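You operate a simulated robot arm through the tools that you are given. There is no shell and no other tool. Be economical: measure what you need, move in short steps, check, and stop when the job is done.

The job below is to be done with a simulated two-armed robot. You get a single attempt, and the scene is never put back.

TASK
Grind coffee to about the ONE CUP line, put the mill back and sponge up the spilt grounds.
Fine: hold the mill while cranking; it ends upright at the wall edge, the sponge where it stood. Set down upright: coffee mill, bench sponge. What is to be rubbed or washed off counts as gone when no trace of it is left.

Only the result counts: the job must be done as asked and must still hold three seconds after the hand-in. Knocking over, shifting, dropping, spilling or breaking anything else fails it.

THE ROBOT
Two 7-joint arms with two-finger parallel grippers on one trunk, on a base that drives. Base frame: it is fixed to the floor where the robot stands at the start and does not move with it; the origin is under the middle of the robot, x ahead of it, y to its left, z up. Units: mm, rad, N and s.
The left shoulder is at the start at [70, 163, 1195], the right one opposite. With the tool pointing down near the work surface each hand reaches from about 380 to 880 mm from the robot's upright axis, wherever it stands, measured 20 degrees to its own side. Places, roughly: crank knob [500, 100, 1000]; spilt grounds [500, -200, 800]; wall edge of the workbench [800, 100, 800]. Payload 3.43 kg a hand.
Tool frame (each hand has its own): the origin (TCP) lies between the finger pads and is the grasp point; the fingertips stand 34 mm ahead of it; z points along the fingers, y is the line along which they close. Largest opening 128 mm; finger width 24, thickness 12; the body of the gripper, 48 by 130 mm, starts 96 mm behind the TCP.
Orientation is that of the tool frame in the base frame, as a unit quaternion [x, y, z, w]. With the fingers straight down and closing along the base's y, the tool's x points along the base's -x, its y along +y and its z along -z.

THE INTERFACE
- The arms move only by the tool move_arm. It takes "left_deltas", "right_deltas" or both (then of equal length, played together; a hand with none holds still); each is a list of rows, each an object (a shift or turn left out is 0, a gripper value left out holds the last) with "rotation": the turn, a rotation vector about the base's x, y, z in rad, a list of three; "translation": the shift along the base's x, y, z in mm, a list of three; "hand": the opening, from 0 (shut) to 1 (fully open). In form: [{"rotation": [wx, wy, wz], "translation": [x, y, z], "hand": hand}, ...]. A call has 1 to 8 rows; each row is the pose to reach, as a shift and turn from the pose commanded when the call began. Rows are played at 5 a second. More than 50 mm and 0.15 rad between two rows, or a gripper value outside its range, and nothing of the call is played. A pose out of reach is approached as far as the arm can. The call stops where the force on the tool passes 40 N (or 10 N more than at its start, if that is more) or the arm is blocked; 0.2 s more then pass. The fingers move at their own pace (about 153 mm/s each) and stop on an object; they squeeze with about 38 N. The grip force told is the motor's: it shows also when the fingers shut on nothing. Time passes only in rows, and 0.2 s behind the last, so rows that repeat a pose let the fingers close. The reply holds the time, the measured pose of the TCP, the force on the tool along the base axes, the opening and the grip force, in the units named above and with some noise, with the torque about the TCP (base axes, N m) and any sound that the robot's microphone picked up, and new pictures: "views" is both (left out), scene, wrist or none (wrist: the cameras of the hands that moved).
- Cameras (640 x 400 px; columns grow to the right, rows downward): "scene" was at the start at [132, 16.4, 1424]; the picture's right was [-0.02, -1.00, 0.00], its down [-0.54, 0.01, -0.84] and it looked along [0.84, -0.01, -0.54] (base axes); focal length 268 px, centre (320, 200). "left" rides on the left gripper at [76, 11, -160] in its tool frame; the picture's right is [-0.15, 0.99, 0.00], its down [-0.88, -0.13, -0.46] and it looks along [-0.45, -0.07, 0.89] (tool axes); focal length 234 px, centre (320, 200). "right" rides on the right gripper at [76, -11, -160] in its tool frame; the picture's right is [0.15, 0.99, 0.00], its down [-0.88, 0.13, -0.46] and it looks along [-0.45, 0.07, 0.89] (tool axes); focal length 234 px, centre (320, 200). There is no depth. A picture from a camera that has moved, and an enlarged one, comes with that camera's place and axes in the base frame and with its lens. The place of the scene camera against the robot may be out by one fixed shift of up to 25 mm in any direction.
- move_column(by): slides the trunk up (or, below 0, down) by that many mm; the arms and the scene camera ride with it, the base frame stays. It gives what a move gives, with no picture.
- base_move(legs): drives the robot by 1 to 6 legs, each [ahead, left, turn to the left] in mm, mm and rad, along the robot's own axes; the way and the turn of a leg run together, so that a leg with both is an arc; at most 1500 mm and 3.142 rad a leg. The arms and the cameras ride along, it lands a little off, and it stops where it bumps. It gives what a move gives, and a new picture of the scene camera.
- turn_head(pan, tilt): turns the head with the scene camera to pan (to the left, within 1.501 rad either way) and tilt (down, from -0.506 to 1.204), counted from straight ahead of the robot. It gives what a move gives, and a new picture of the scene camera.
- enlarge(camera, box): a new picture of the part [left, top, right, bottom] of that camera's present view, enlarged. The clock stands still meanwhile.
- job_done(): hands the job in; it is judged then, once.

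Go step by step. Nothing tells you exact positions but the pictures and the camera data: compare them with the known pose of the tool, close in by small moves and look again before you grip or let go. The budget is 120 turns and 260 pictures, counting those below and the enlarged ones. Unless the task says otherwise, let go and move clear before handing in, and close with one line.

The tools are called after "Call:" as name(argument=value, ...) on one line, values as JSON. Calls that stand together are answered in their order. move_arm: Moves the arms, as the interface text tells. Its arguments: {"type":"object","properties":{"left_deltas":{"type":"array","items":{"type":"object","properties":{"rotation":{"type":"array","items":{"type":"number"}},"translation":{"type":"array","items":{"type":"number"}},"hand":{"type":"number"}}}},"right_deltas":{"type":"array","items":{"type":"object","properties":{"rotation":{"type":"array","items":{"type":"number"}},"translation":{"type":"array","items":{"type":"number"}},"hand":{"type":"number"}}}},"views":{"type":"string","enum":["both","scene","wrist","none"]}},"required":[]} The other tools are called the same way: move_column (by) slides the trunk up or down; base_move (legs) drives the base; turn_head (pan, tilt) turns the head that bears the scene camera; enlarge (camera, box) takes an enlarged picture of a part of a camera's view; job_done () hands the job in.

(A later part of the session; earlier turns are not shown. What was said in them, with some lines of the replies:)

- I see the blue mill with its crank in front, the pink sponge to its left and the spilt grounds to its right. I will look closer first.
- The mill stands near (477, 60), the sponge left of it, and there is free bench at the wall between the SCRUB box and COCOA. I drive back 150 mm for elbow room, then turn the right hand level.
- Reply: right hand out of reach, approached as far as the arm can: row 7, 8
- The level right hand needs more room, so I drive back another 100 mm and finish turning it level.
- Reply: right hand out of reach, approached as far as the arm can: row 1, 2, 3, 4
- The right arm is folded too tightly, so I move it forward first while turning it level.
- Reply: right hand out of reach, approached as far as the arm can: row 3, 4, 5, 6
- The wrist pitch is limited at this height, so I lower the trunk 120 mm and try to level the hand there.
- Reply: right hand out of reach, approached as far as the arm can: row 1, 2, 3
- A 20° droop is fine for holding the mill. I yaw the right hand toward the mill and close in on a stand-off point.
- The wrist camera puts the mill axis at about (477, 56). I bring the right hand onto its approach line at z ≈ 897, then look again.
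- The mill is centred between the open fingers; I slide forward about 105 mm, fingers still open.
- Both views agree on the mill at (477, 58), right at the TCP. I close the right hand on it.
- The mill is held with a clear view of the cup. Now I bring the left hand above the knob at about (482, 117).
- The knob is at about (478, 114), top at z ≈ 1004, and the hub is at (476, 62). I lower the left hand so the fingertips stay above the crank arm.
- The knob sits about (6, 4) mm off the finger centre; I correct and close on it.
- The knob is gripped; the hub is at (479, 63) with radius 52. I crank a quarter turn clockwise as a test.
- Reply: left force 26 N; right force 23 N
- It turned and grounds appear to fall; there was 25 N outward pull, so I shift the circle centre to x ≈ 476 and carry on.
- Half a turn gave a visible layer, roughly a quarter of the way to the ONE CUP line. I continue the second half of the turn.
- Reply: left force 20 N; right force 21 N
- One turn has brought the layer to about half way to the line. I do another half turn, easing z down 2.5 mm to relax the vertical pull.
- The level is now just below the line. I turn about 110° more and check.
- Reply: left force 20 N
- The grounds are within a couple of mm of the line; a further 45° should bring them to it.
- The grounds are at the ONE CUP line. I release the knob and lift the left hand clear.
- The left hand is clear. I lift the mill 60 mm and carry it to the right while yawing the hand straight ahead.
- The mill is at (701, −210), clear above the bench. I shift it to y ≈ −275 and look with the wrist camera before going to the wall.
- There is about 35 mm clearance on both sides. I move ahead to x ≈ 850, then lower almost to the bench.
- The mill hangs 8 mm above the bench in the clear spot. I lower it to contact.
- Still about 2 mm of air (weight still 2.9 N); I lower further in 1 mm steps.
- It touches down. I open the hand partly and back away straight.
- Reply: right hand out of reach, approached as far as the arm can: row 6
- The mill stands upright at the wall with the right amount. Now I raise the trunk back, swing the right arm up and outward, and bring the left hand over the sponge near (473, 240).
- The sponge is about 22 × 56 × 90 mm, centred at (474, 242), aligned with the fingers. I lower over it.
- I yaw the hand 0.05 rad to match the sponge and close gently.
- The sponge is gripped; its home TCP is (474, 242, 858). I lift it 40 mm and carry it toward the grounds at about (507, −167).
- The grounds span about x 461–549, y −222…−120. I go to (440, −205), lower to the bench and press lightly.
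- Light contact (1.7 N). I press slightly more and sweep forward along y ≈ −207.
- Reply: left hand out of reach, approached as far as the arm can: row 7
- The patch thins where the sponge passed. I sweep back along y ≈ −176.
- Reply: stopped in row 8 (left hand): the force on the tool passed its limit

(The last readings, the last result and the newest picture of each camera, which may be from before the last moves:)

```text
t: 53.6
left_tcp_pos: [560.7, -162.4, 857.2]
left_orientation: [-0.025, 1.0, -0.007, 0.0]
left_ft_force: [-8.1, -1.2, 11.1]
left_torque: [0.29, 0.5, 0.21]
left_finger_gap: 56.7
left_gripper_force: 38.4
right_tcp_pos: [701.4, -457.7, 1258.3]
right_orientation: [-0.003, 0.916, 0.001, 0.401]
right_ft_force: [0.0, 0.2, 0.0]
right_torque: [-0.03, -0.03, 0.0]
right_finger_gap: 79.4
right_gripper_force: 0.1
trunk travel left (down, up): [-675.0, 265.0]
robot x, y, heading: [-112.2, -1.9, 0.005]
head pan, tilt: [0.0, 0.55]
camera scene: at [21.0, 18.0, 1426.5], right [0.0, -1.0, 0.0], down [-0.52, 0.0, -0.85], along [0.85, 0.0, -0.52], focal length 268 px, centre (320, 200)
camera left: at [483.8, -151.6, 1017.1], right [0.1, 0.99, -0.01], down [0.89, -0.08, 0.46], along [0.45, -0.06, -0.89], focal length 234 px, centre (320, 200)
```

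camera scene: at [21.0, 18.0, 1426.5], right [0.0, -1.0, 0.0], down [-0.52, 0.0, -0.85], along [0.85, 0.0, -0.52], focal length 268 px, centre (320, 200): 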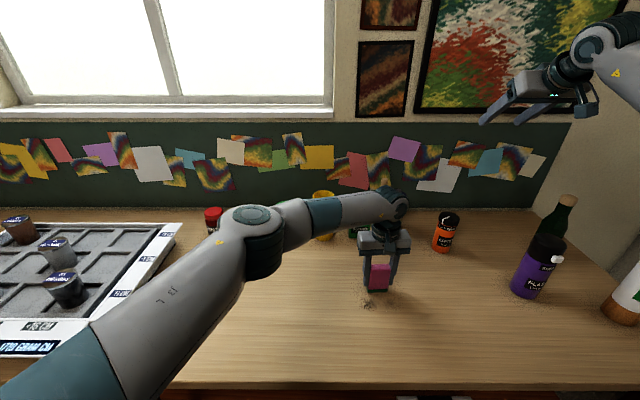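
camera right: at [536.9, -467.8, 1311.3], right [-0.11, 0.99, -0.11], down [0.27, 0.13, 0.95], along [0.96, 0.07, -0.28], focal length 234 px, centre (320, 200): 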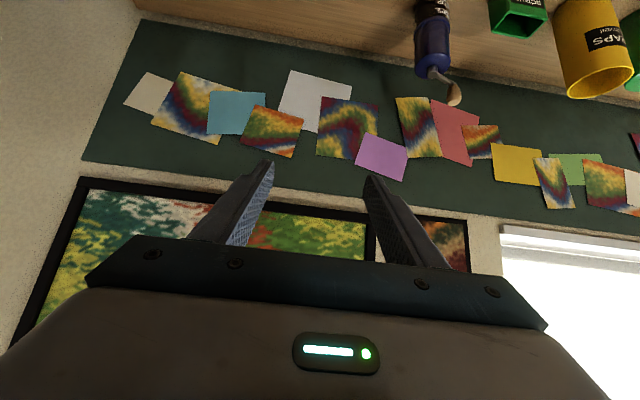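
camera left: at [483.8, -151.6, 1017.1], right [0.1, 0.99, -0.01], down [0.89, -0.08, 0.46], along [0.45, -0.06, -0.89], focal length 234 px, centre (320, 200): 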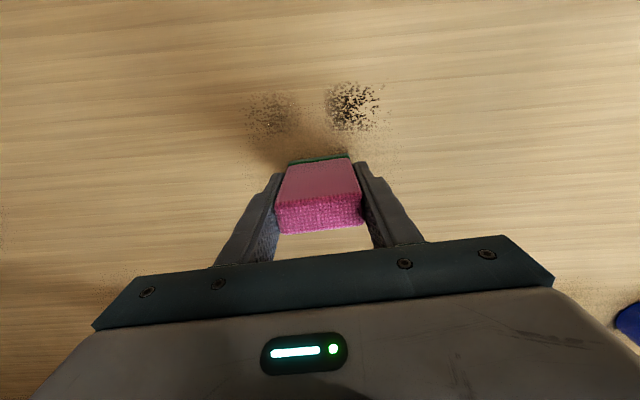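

Very effective; remnants remain at about (505, −129) and (505, −203). I step over to y ≈ −130 and sweep back, also levelling the small tilt.

Call:
move_arm(left_deltas=[{"translation": [0, 0, 5], "rotation": [0.014, 0, 0]}, {"translation": [0, 32, 5], "rotation": [0.014, 0, 0]}, {"translation": [0, 32, 0], "rotation": [0.014, 0, 0]}, {"translation": [-18, 32, 0], "rotation": [0.014, 0, 0]}, {"translation": [-36, 32, 0], "rotation": [0.014, 0, 0]}, {"translation": [-54, 32, 0], "rotation": [0.014, 0, 0]}, {"translation": [-72, 32, 0], "rotation": [0.014, 0, 0]}, {"translation": [-90, 32, 0], "rotation": [0.014, 0, 0]}], views="none")

Call:
move_arm(left_deltas=[{"translation": [-18, 0, 0]}, {"translation": [-30, 0, 0]}, {"translation": [-18, 0, 0]}, {"translation": [0, 0, 0]}, {"translation": [18, 0, 0]}, {"translation": [36, 0, 0]}, {"translation": [54, 0, 0]}, {"translation": [72, 0, 0]}], views="wrist")

```text
t: 55.4
left_tcp_pos: [471.3, -130.5, 857.0]
left_orientation: [-0.025, 1.0, 0.0, -0.002]
left_ft_force: [12.9, 1.8, 18.1]
left_torque: [-0.05, -0.68, 0.03]
left_finger_gap: 56.7
left_gripper_force: 37.7
right_tcp_pos: [704.3, -457.0, 1258.0]
right_orientation: [-0.002, 0.917, 0.0, 0.399]
right_ft_force: [0.5, 0.6, 1.0]
right_torque: [0.03, 0.01, -0.01]
right_finger_gap: 79.4
right_gripper_force: 0.2
trunk travel left (down, up): [-675.0, 265.0]
robot x, y, heading: [-110.3, 0.4, 0.005]
head pan, tilt: [0.0, 0.55]
```

```text
t: 57.2
left_tcp_pos: [543.2, -131.3, 857.3]
left_orientation: [-0.025, 1.0, 0.001, -0.001]
left_ft_force: [-8.1, -0.6, 11.2]
left_torque: [-0.12, 0.48, -0.1]
left_finger_gap: 56.6
left_gripper_force: 37.6
right_tcp_pos: [701.5, -459.1, 1260.1]
right_orientation: [-0.003, 0.916, 0.002, 0.4]
right_ft_force: [-0.4, -0.2, -0.1]
right_torque: [0.0, 0.0, 0.0]
right_finger_gap: 79.3
right_gripper_force: 0.1
trunk travel left (down, up): [-675.0, 265.0]
robot x, y, heading: [-109.3, 0.4, 0.005]
head pan, tilt: [0.0, 0.55]
camera left: at [466.0, -123.9, 1016.9], right [0.1, 1.0, 0.0], down [0.89, -0.09, 0.45], along [0.45, -0.04, -0.89], focal length 234 px, centre (320, 200)
```

left: 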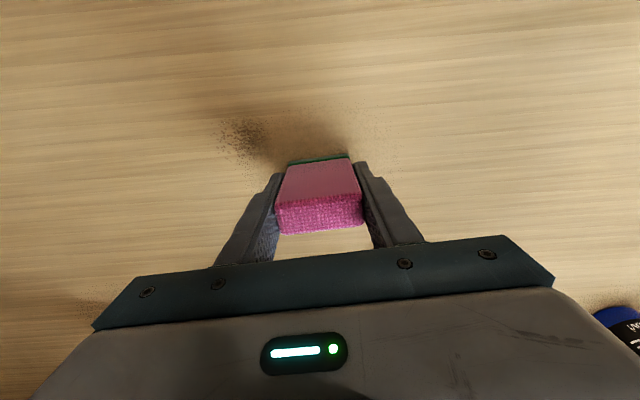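

The right remnant is gone. Now the left one at about (502, −202).

Call:
move_arm(left_deltas=[{"translation": [5, 0, 6]}, {"translation": [10, -40, 6]}, {"translation": [15, -74, 6]}, {"translation": [15, -74, 0]}, {"translation": [-3, -74, 0]}, {"translation": [-21, -74, 0]}, {"translation": [-39, -74, 0]}, {"translation": [-57, -74, 0]}], views="none")

Call:
move_arm(left_deltas=[{"translation": [-18, 0, 0]}, {"translation": [-36, 0, 0]}, {"translation": [-36, -10, 0]}, {"translation": [-18, -10, 0]}, {"translation": [0, -10, 0]}, {"translation": [18, -10, 0]}, {"translation": [36, -10, 0]}, {"translation": [54, -10, 0]}], views="wrist")

```text
t: 59.0
left_tcp_pos: [484.6, -205.1, 857.0]
left_orientation: [-0.023, 1.0, 0.003, -0.003]
left_ft_force: [1.6, 0.7, 3.4]
left_torque: [-0.05, -0.06, 0.02]
left_finger_gap: 56.6
left_gripper_force: 38.0
right_tcp_pos: [704.6, -457.2, 1258.4]
right_orientation: [-0.002, 0.917, 0.001, 0.4]
right_ft_force: [0.8, 0.1, 0.1]
right_torque: [0.02, -0.01, -0.01]
right_finger_gap: 79.5
right_gripper_force: 0.1
trunk travel left (down, up): [-675.0, 265.0]
robot x, y, heading: [-110.6, -3.6, 0.004]
head pan, tilt: [0.0, 0.55]
```

```text
t: 60.8
left_tcp_pos: [540.3, -216.6, 858.2]
left_orientation: [-0.024, 1.0, 0.001, -0.003]
left_ft_force: [-0.3, -0.1, 0.3]
left_torque: [0.0, 0.01, -0.02]
left_finger_gap: 56.9
left_gripper_force: 38.0
right_tcp_pos: [704.1, -458.0, 1258.0]
right_orientation: [-0.003, 0.917, 0.001, 0.399]
right_ft_force: [0.2, 0.2, -0.9]
right_torque: [0.01, 0.01, 0.02]
right_finger_gap: 79.5
right_gripper_force: 0.2
trunk travel left (down, up): [-675.0, 265.0]
robot x, y, heading: [-111.5, -3.0, 0.005]
head pan, tilt: [0.0, 0.55]
camera left: at [465.0, -208.6, 1017.2], right [0.1, 1.0, 0.0], down [0.89, -0.09, 0.45], along [0.45, -0.04, -0.89], focal length 234 px, centre (320, 200)
```

left: 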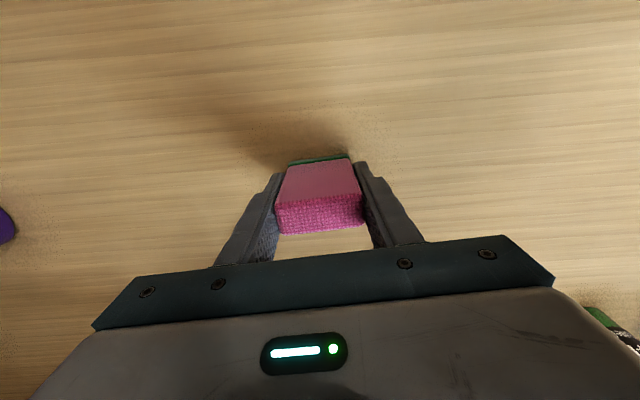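

Looks clean now. I lift the sponge and step aside to inspect the whole patch.

Call:
move_arm(left_deltas=[{"translation": [0, 0, 40]}, {"translation": [-10, 48, 60]}, {"translation": [-20, 96, 60]}, {"translation": [-30, 144, 60]}, {"translation": [-40, 192, 60]}, {"translation": [-50, 240, 60]}, {"translation": [-60, 288, 60]}], views="both")

Call:
enlarge(camera="scene", box=[320, 260, 440, 340])

Call:
enlarge(camera="left", box=[60, 80, 280, 260])

```text
refused: row 2 steps farther than a row can; nothing moved
```

```text
5.00 times, centred on (380, 300) of scene
camera zoom: at [23.3, 17.5, 1426.2], right [0.0, -1.0, 0.0], down [-0.52, 0.0, -0.85], along [0.85, 0.0, -0.52], focal length 1342 px, centre (20, -300)
```

zoom: 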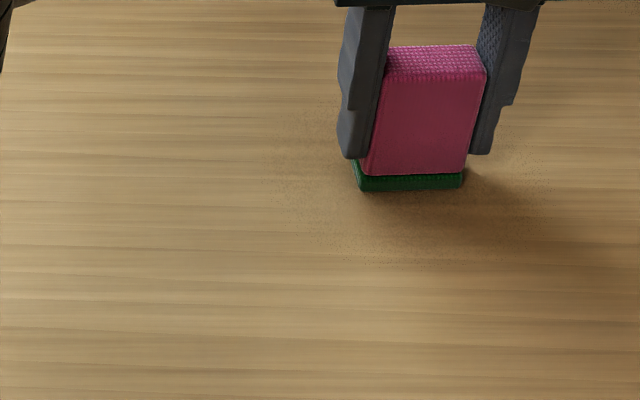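

```text
2.22 times, centred on (170, 170) of left
camera zoom: at [465.0, -208.6, 1017.2], right [0.1, 1.0, 0.0], down [0.89, -0.09, 0.45], along [0.45, -0.04, -0.89], focal length 520 px, centre (653, 267)
```

zoom: 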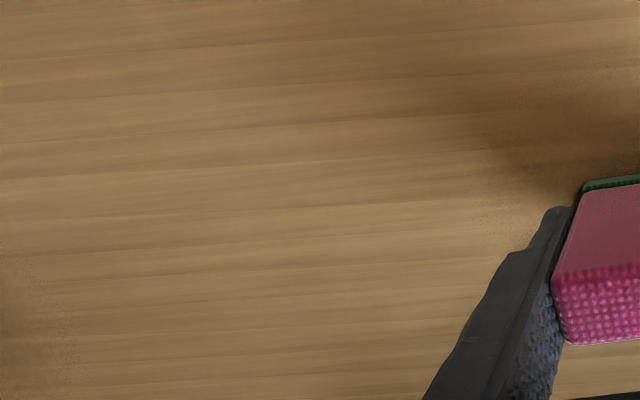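

The row step was too long; I repeat with shorter steps.

Call:
move_arm(left_deltas=[{"translation": [0, 0, 40]}, {"translation": [-8, 40, 55]}, {"translation": [-16, 85, 55]}, {"translation": [-24, 130, 55]}, {"translation": [-32, 175, 55]}, {"translation": [-40, 220, 55]}, {"translation": [-48, 265, 55]}], views="both")

Call:
enlarge(camera="scene", box=[320, 260, 440, 340])

Call:
enlarge(camera="left", box=[0, 60, 280, 260])

```text
t: 62.4
left_tcp_pos: [490.1, 52.6, 912.3]
left_orientation: [-0.024, 1.0, 0.0, -0.001]
left_ft_force: [0.4, 0.6, -0.3]
left_torque: [-0.03, -0.02, -0.03]
left_finger_gap: 56.8
left_gripper_force: 38.4
right_tcp_pos: [702.9, -454.9, 1259.8]
right_orientation: [-0.002, 0.917, -0.001, 0.399]
right_ft_force: [-0.1, -0.3, 0.4]
right_torque: [-0.05, -0.01, -0.03]
right_finger_gap: 79.2
right_gripper_force: 0.0
trunk travel left (down, up): [-675.0, 265.0]
robot x, y, heading: [-111.7, 2.5, 0.003]
head pan, tilt: [0.0, 0.55]
camera scene: at [22.6, 20.6, 1426.3], right [0.0, -1.0, 0.0], down [-0.52, 0.0, -0.85], along [0.85, 0.0, -0.52], focal length 268 px, centre (320, 200)
camera left: at [414.9, 60.2, 1072.2], right [0.1, 0.99, 0.0], down [0.89, -0.09, 0.45], along [0.45, -0.05, -0.89], focal length 234 px, centre (320, 200)
```

scene: 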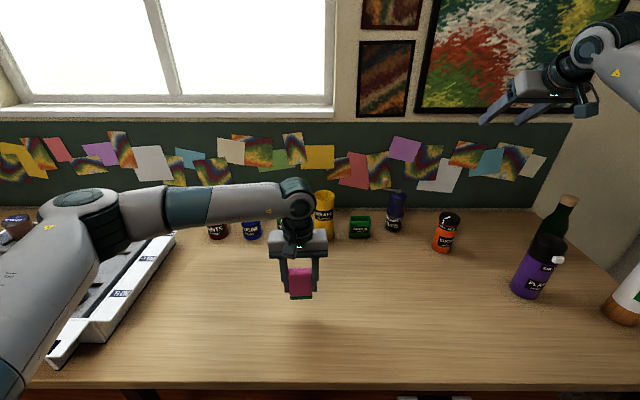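
left: 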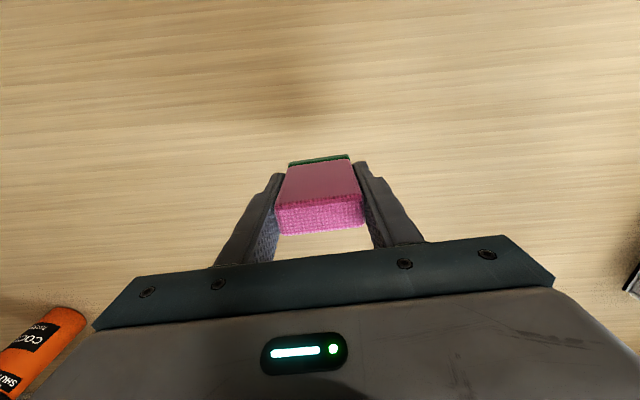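

```text
5.00 times, centred on (380, 300) of scene
camera zoom: at [22.6, 20.6, 1426.3], right [0.0, -1.0, 0.0], down [-0.52, 0.0, -0.85], along [0.85, 0.0, -0.52], focal length 1342 px, centre (20, -300)
```

zoom: 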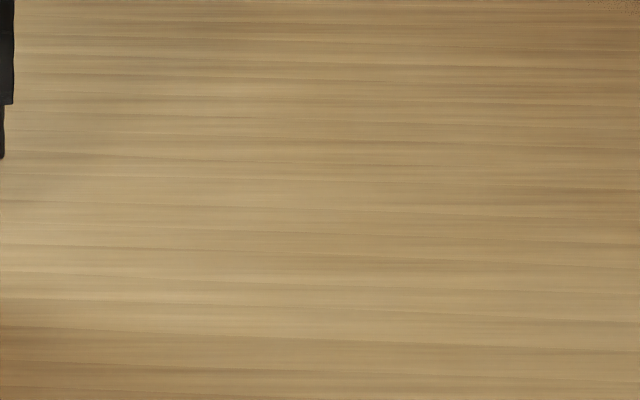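

```text
2.00 times, centred on (140, 160) of left
camera zoom: at [414.9, 60.2, 1072.2], right [0.1, 0.99, 0.0], down [0.89, -0.09, 0.45], along [0.45, -0.05, -0.89], focal length 468 px, centre (680, 280)
```

zoom: 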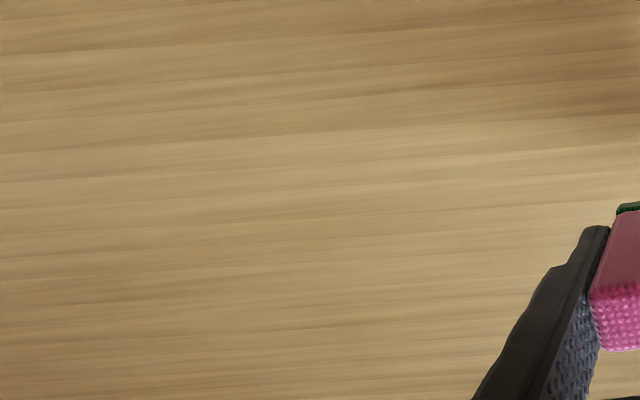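

The bench is clean. I carry the sponge back to its spot at TCP (474, 242) and lower it.

Call:
move_arm(left_deltas=[{"translation": [-5, 48, 0]}, {"translation": [-10, 96, 0]}, {"translation": [-16, 144, 0]}, {"translation": [-16, 189, 0], "rotation": [0, 0, 0.01]}, {"translation": [-16, 189, -30], "rotation": [0, 0, 0.01]}, {"translation": [-16, 189, -48], "rotation": [0, 0, 0.01]}, {"translation": [-16, 189, -52], "rotation": [0, 0, 0.01]}], views="none")

Call:
enlarge(camera="scene", box=[150, 220, 310, 340])

```text
t: 64.0
left_tcp_pos: [474.6, 239.7, 861.5]
left_orientation: [-0.029, 1.0, 0.001, -0.002]
left_ft_force: [0.2, -0.8, 0.2]
left_torque: [0.03, 0.01, -0.01]
left_finger_gap: 56.9
left_gripper_force: 37.8
right_tcp_pos: [703.7, -457.7, 1258.2]
right_orientation: [-0.002, 0.917, 0.001, 0.4]
right_ft_force: [-0.4, 0.4, -0.4]
right_torque: [0.03, 0.02, -0.01]
right_finger_gap: 79.4
right_gripper_force: 0.0
trunk travel left (down, up): [-675.0, 265.0]
robot x, y, heading: [-107.2, -1.8, 0.005]
head pan, tilt: [0.0, 0.55]
```

```text
3.33 times, centred on (230, 280) of scene
camera zoom: at [23.1, 18.5, 1426.3], right [0.0, -1.0, 0.0], down [-0.52, 0.0, -0.85], along [0.85, 0.0, -0.52], focal length 895 px, centre (620, -67)
```

zoom: 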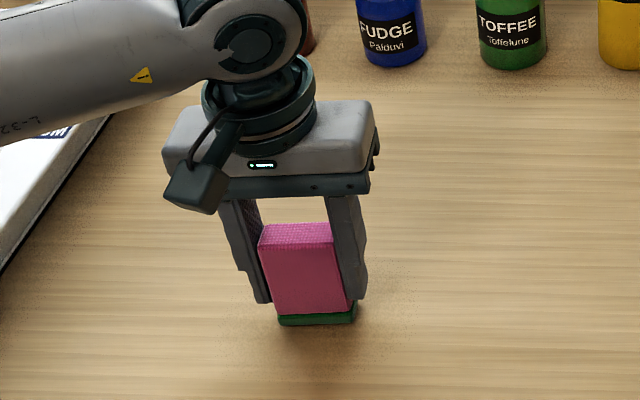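

I lower in 1 mm steps until it touches, with a 2 mm sideways correction.

Call:
move_arm(left_deltas=[{"translation": [0, 2, -1]}, {"translation": [0, 2, -2]}, {"translation": [0, 2, -3.2]}, {"translation": [0, 2, -3.8]}], views="none")

```text
t: 65.0
left_tcp_pos: [475.5, 240.9, 857.7]
left_orientation: [-0.028, 1.0, 0.002, -0.001]
left_ft_force: [-0.7, 0.1, 2.5]
left_torque: [-0.06, 0.03, 0.02]
left_finger_gap: 56.8
left_gripper_force: 37.9
right_tcp_pos: [703.9, -457.3, 1258.6]
right_orientation: [-0.002, 0.917, 0.001, 0.399]
right_ft_force: [0.3, 1.2, 0.3]
right_torque: [-0.01, -0.02, -0.01]
right_finger_gap: 79.6
right_gripper_force: 0.0
trunk travel left (down, up): [-675.0, 265.0]
robot x, y, heading: [-108.6, 2.0, 0.001]
head pan, tilt: [0.0, 0.55]
```

It rests on the bench. I open, then rise straight up.

Call:
move_arm(left_deltas=[{"hand": 0.55}, {"hand": 0.75}, {"hand": 0.8}, {"translation": [0, 0, 45], "hand": 0.8}, {"translation": [0, 0, 90], "hand": 0.8}, {"translation": [0, 0, 135], "hand": 0.8}, {"translation": [0, 0, 180], "hand": 0.8}, {"translation": [0, 0, 225], "hand": 0.8}], views="both")

Call:
enlarge(camera="scene", box=[180, 180, 480, 360])

Call:
enlarge(camera="left", box=[200, 60, 440, 230])

```text
t: 66.8
left_tcp_pos: [477.3, 238.4, 1081.4]
left_orientation: [-0.028, 1.0, 0.002, -0.003]
left_ft_force: [0.0, -0.4, 0.7]
left_torque: [0.01, -0.04, 0.03]
left_finger_gap: 102.6
left_gripper_force: 0.1
right_tcp_pos: [704.4, -458.1, 1257.7]
right_orientation: [-0.002, 0.917, 0.001, 0.4]
right_ft_force: [0.2, -0.2, -0.3]
right_torque: [-0.01, -0.04, 0.0]
right_finger_gap: 79.5
right_gripper_force: 0.0
trunk travel left (down, up): [-675.0, 265.0]
robot x, y, heading: [-111.4, 0.5, 0.007]
head pan, tilt: [0.0, 0.55]
camera scene: at [22.9, 17.2, 1426.2], right [0.0, -1.0, 0.0], down [-0.52, 0.0, -0.85], along [0.85, 0.0, -0.52], focal length 268 px, centre (320, 200)
camera left: at [401.3, 245.0, 1242.0], right [0.09, 1.0, 0.0], down [0.89, -0.08, 0.45], along [0.45, -0.04, -0.89], focal length 234 px, centre (320, 200)
```

scene: 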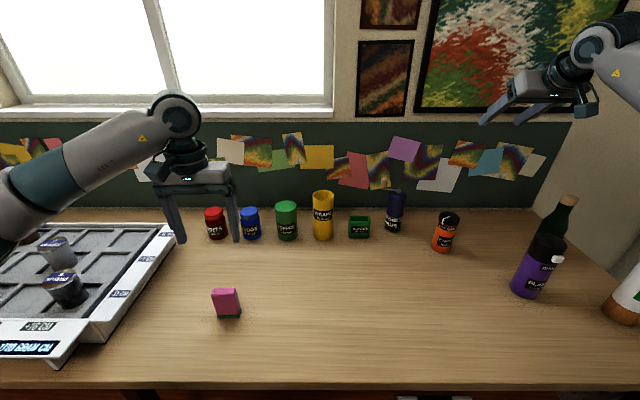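
left: 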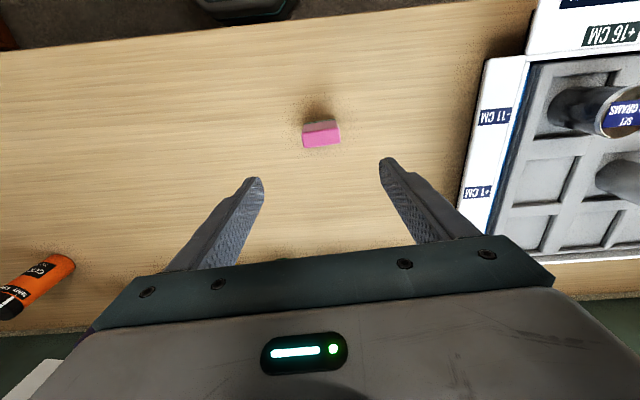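

```text
2.13 times, centred on (330, 270) of scene
camera zoom: at [22.9, 17.2, 1426.2], right [0.0, -1.0, 0.0], down [-0.52, 0.0, -0.85], along [0.85, 0.0, -0.52], focal length 573 px, centre (299, 51)
```

zoom: 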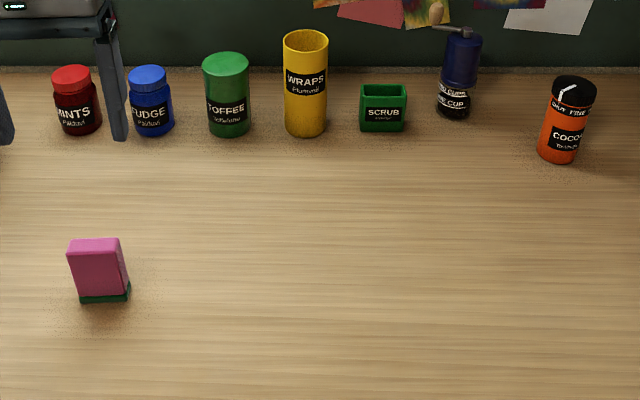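

```text
2.35 times, centred on (320, 145) of left
camera zoom: at [401.3, 245.0, 1242.0], right [0.09, 1.0, 0.0], down [0.89, -0.08, 0.45], along [0.45, -0.04, -0.89], focal length 551 px, centre (320, 329)
```

zoom: 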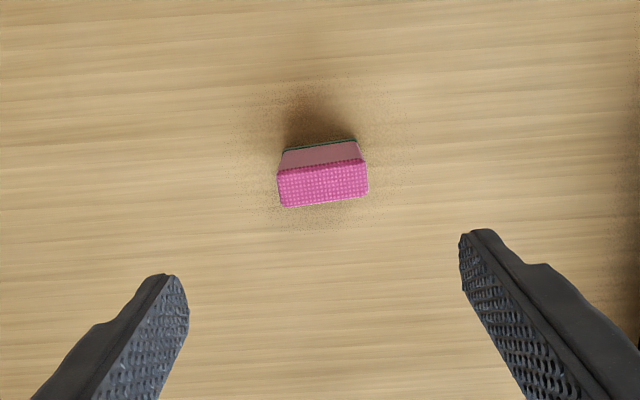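

The mill stands upright at the wall edge, filled to the ONE CUP line. The grounds are gone, the sponge is back on its spot, and both hands are clear, so I hand in.

Call:
job_done()

```text
The job is handed in.
```

The job is handed in: the coffee is ground to the ONE CUP line, the mill stands upright at the wall edge, the spilt grounds are wiped up and the sponge is back where it first stood.
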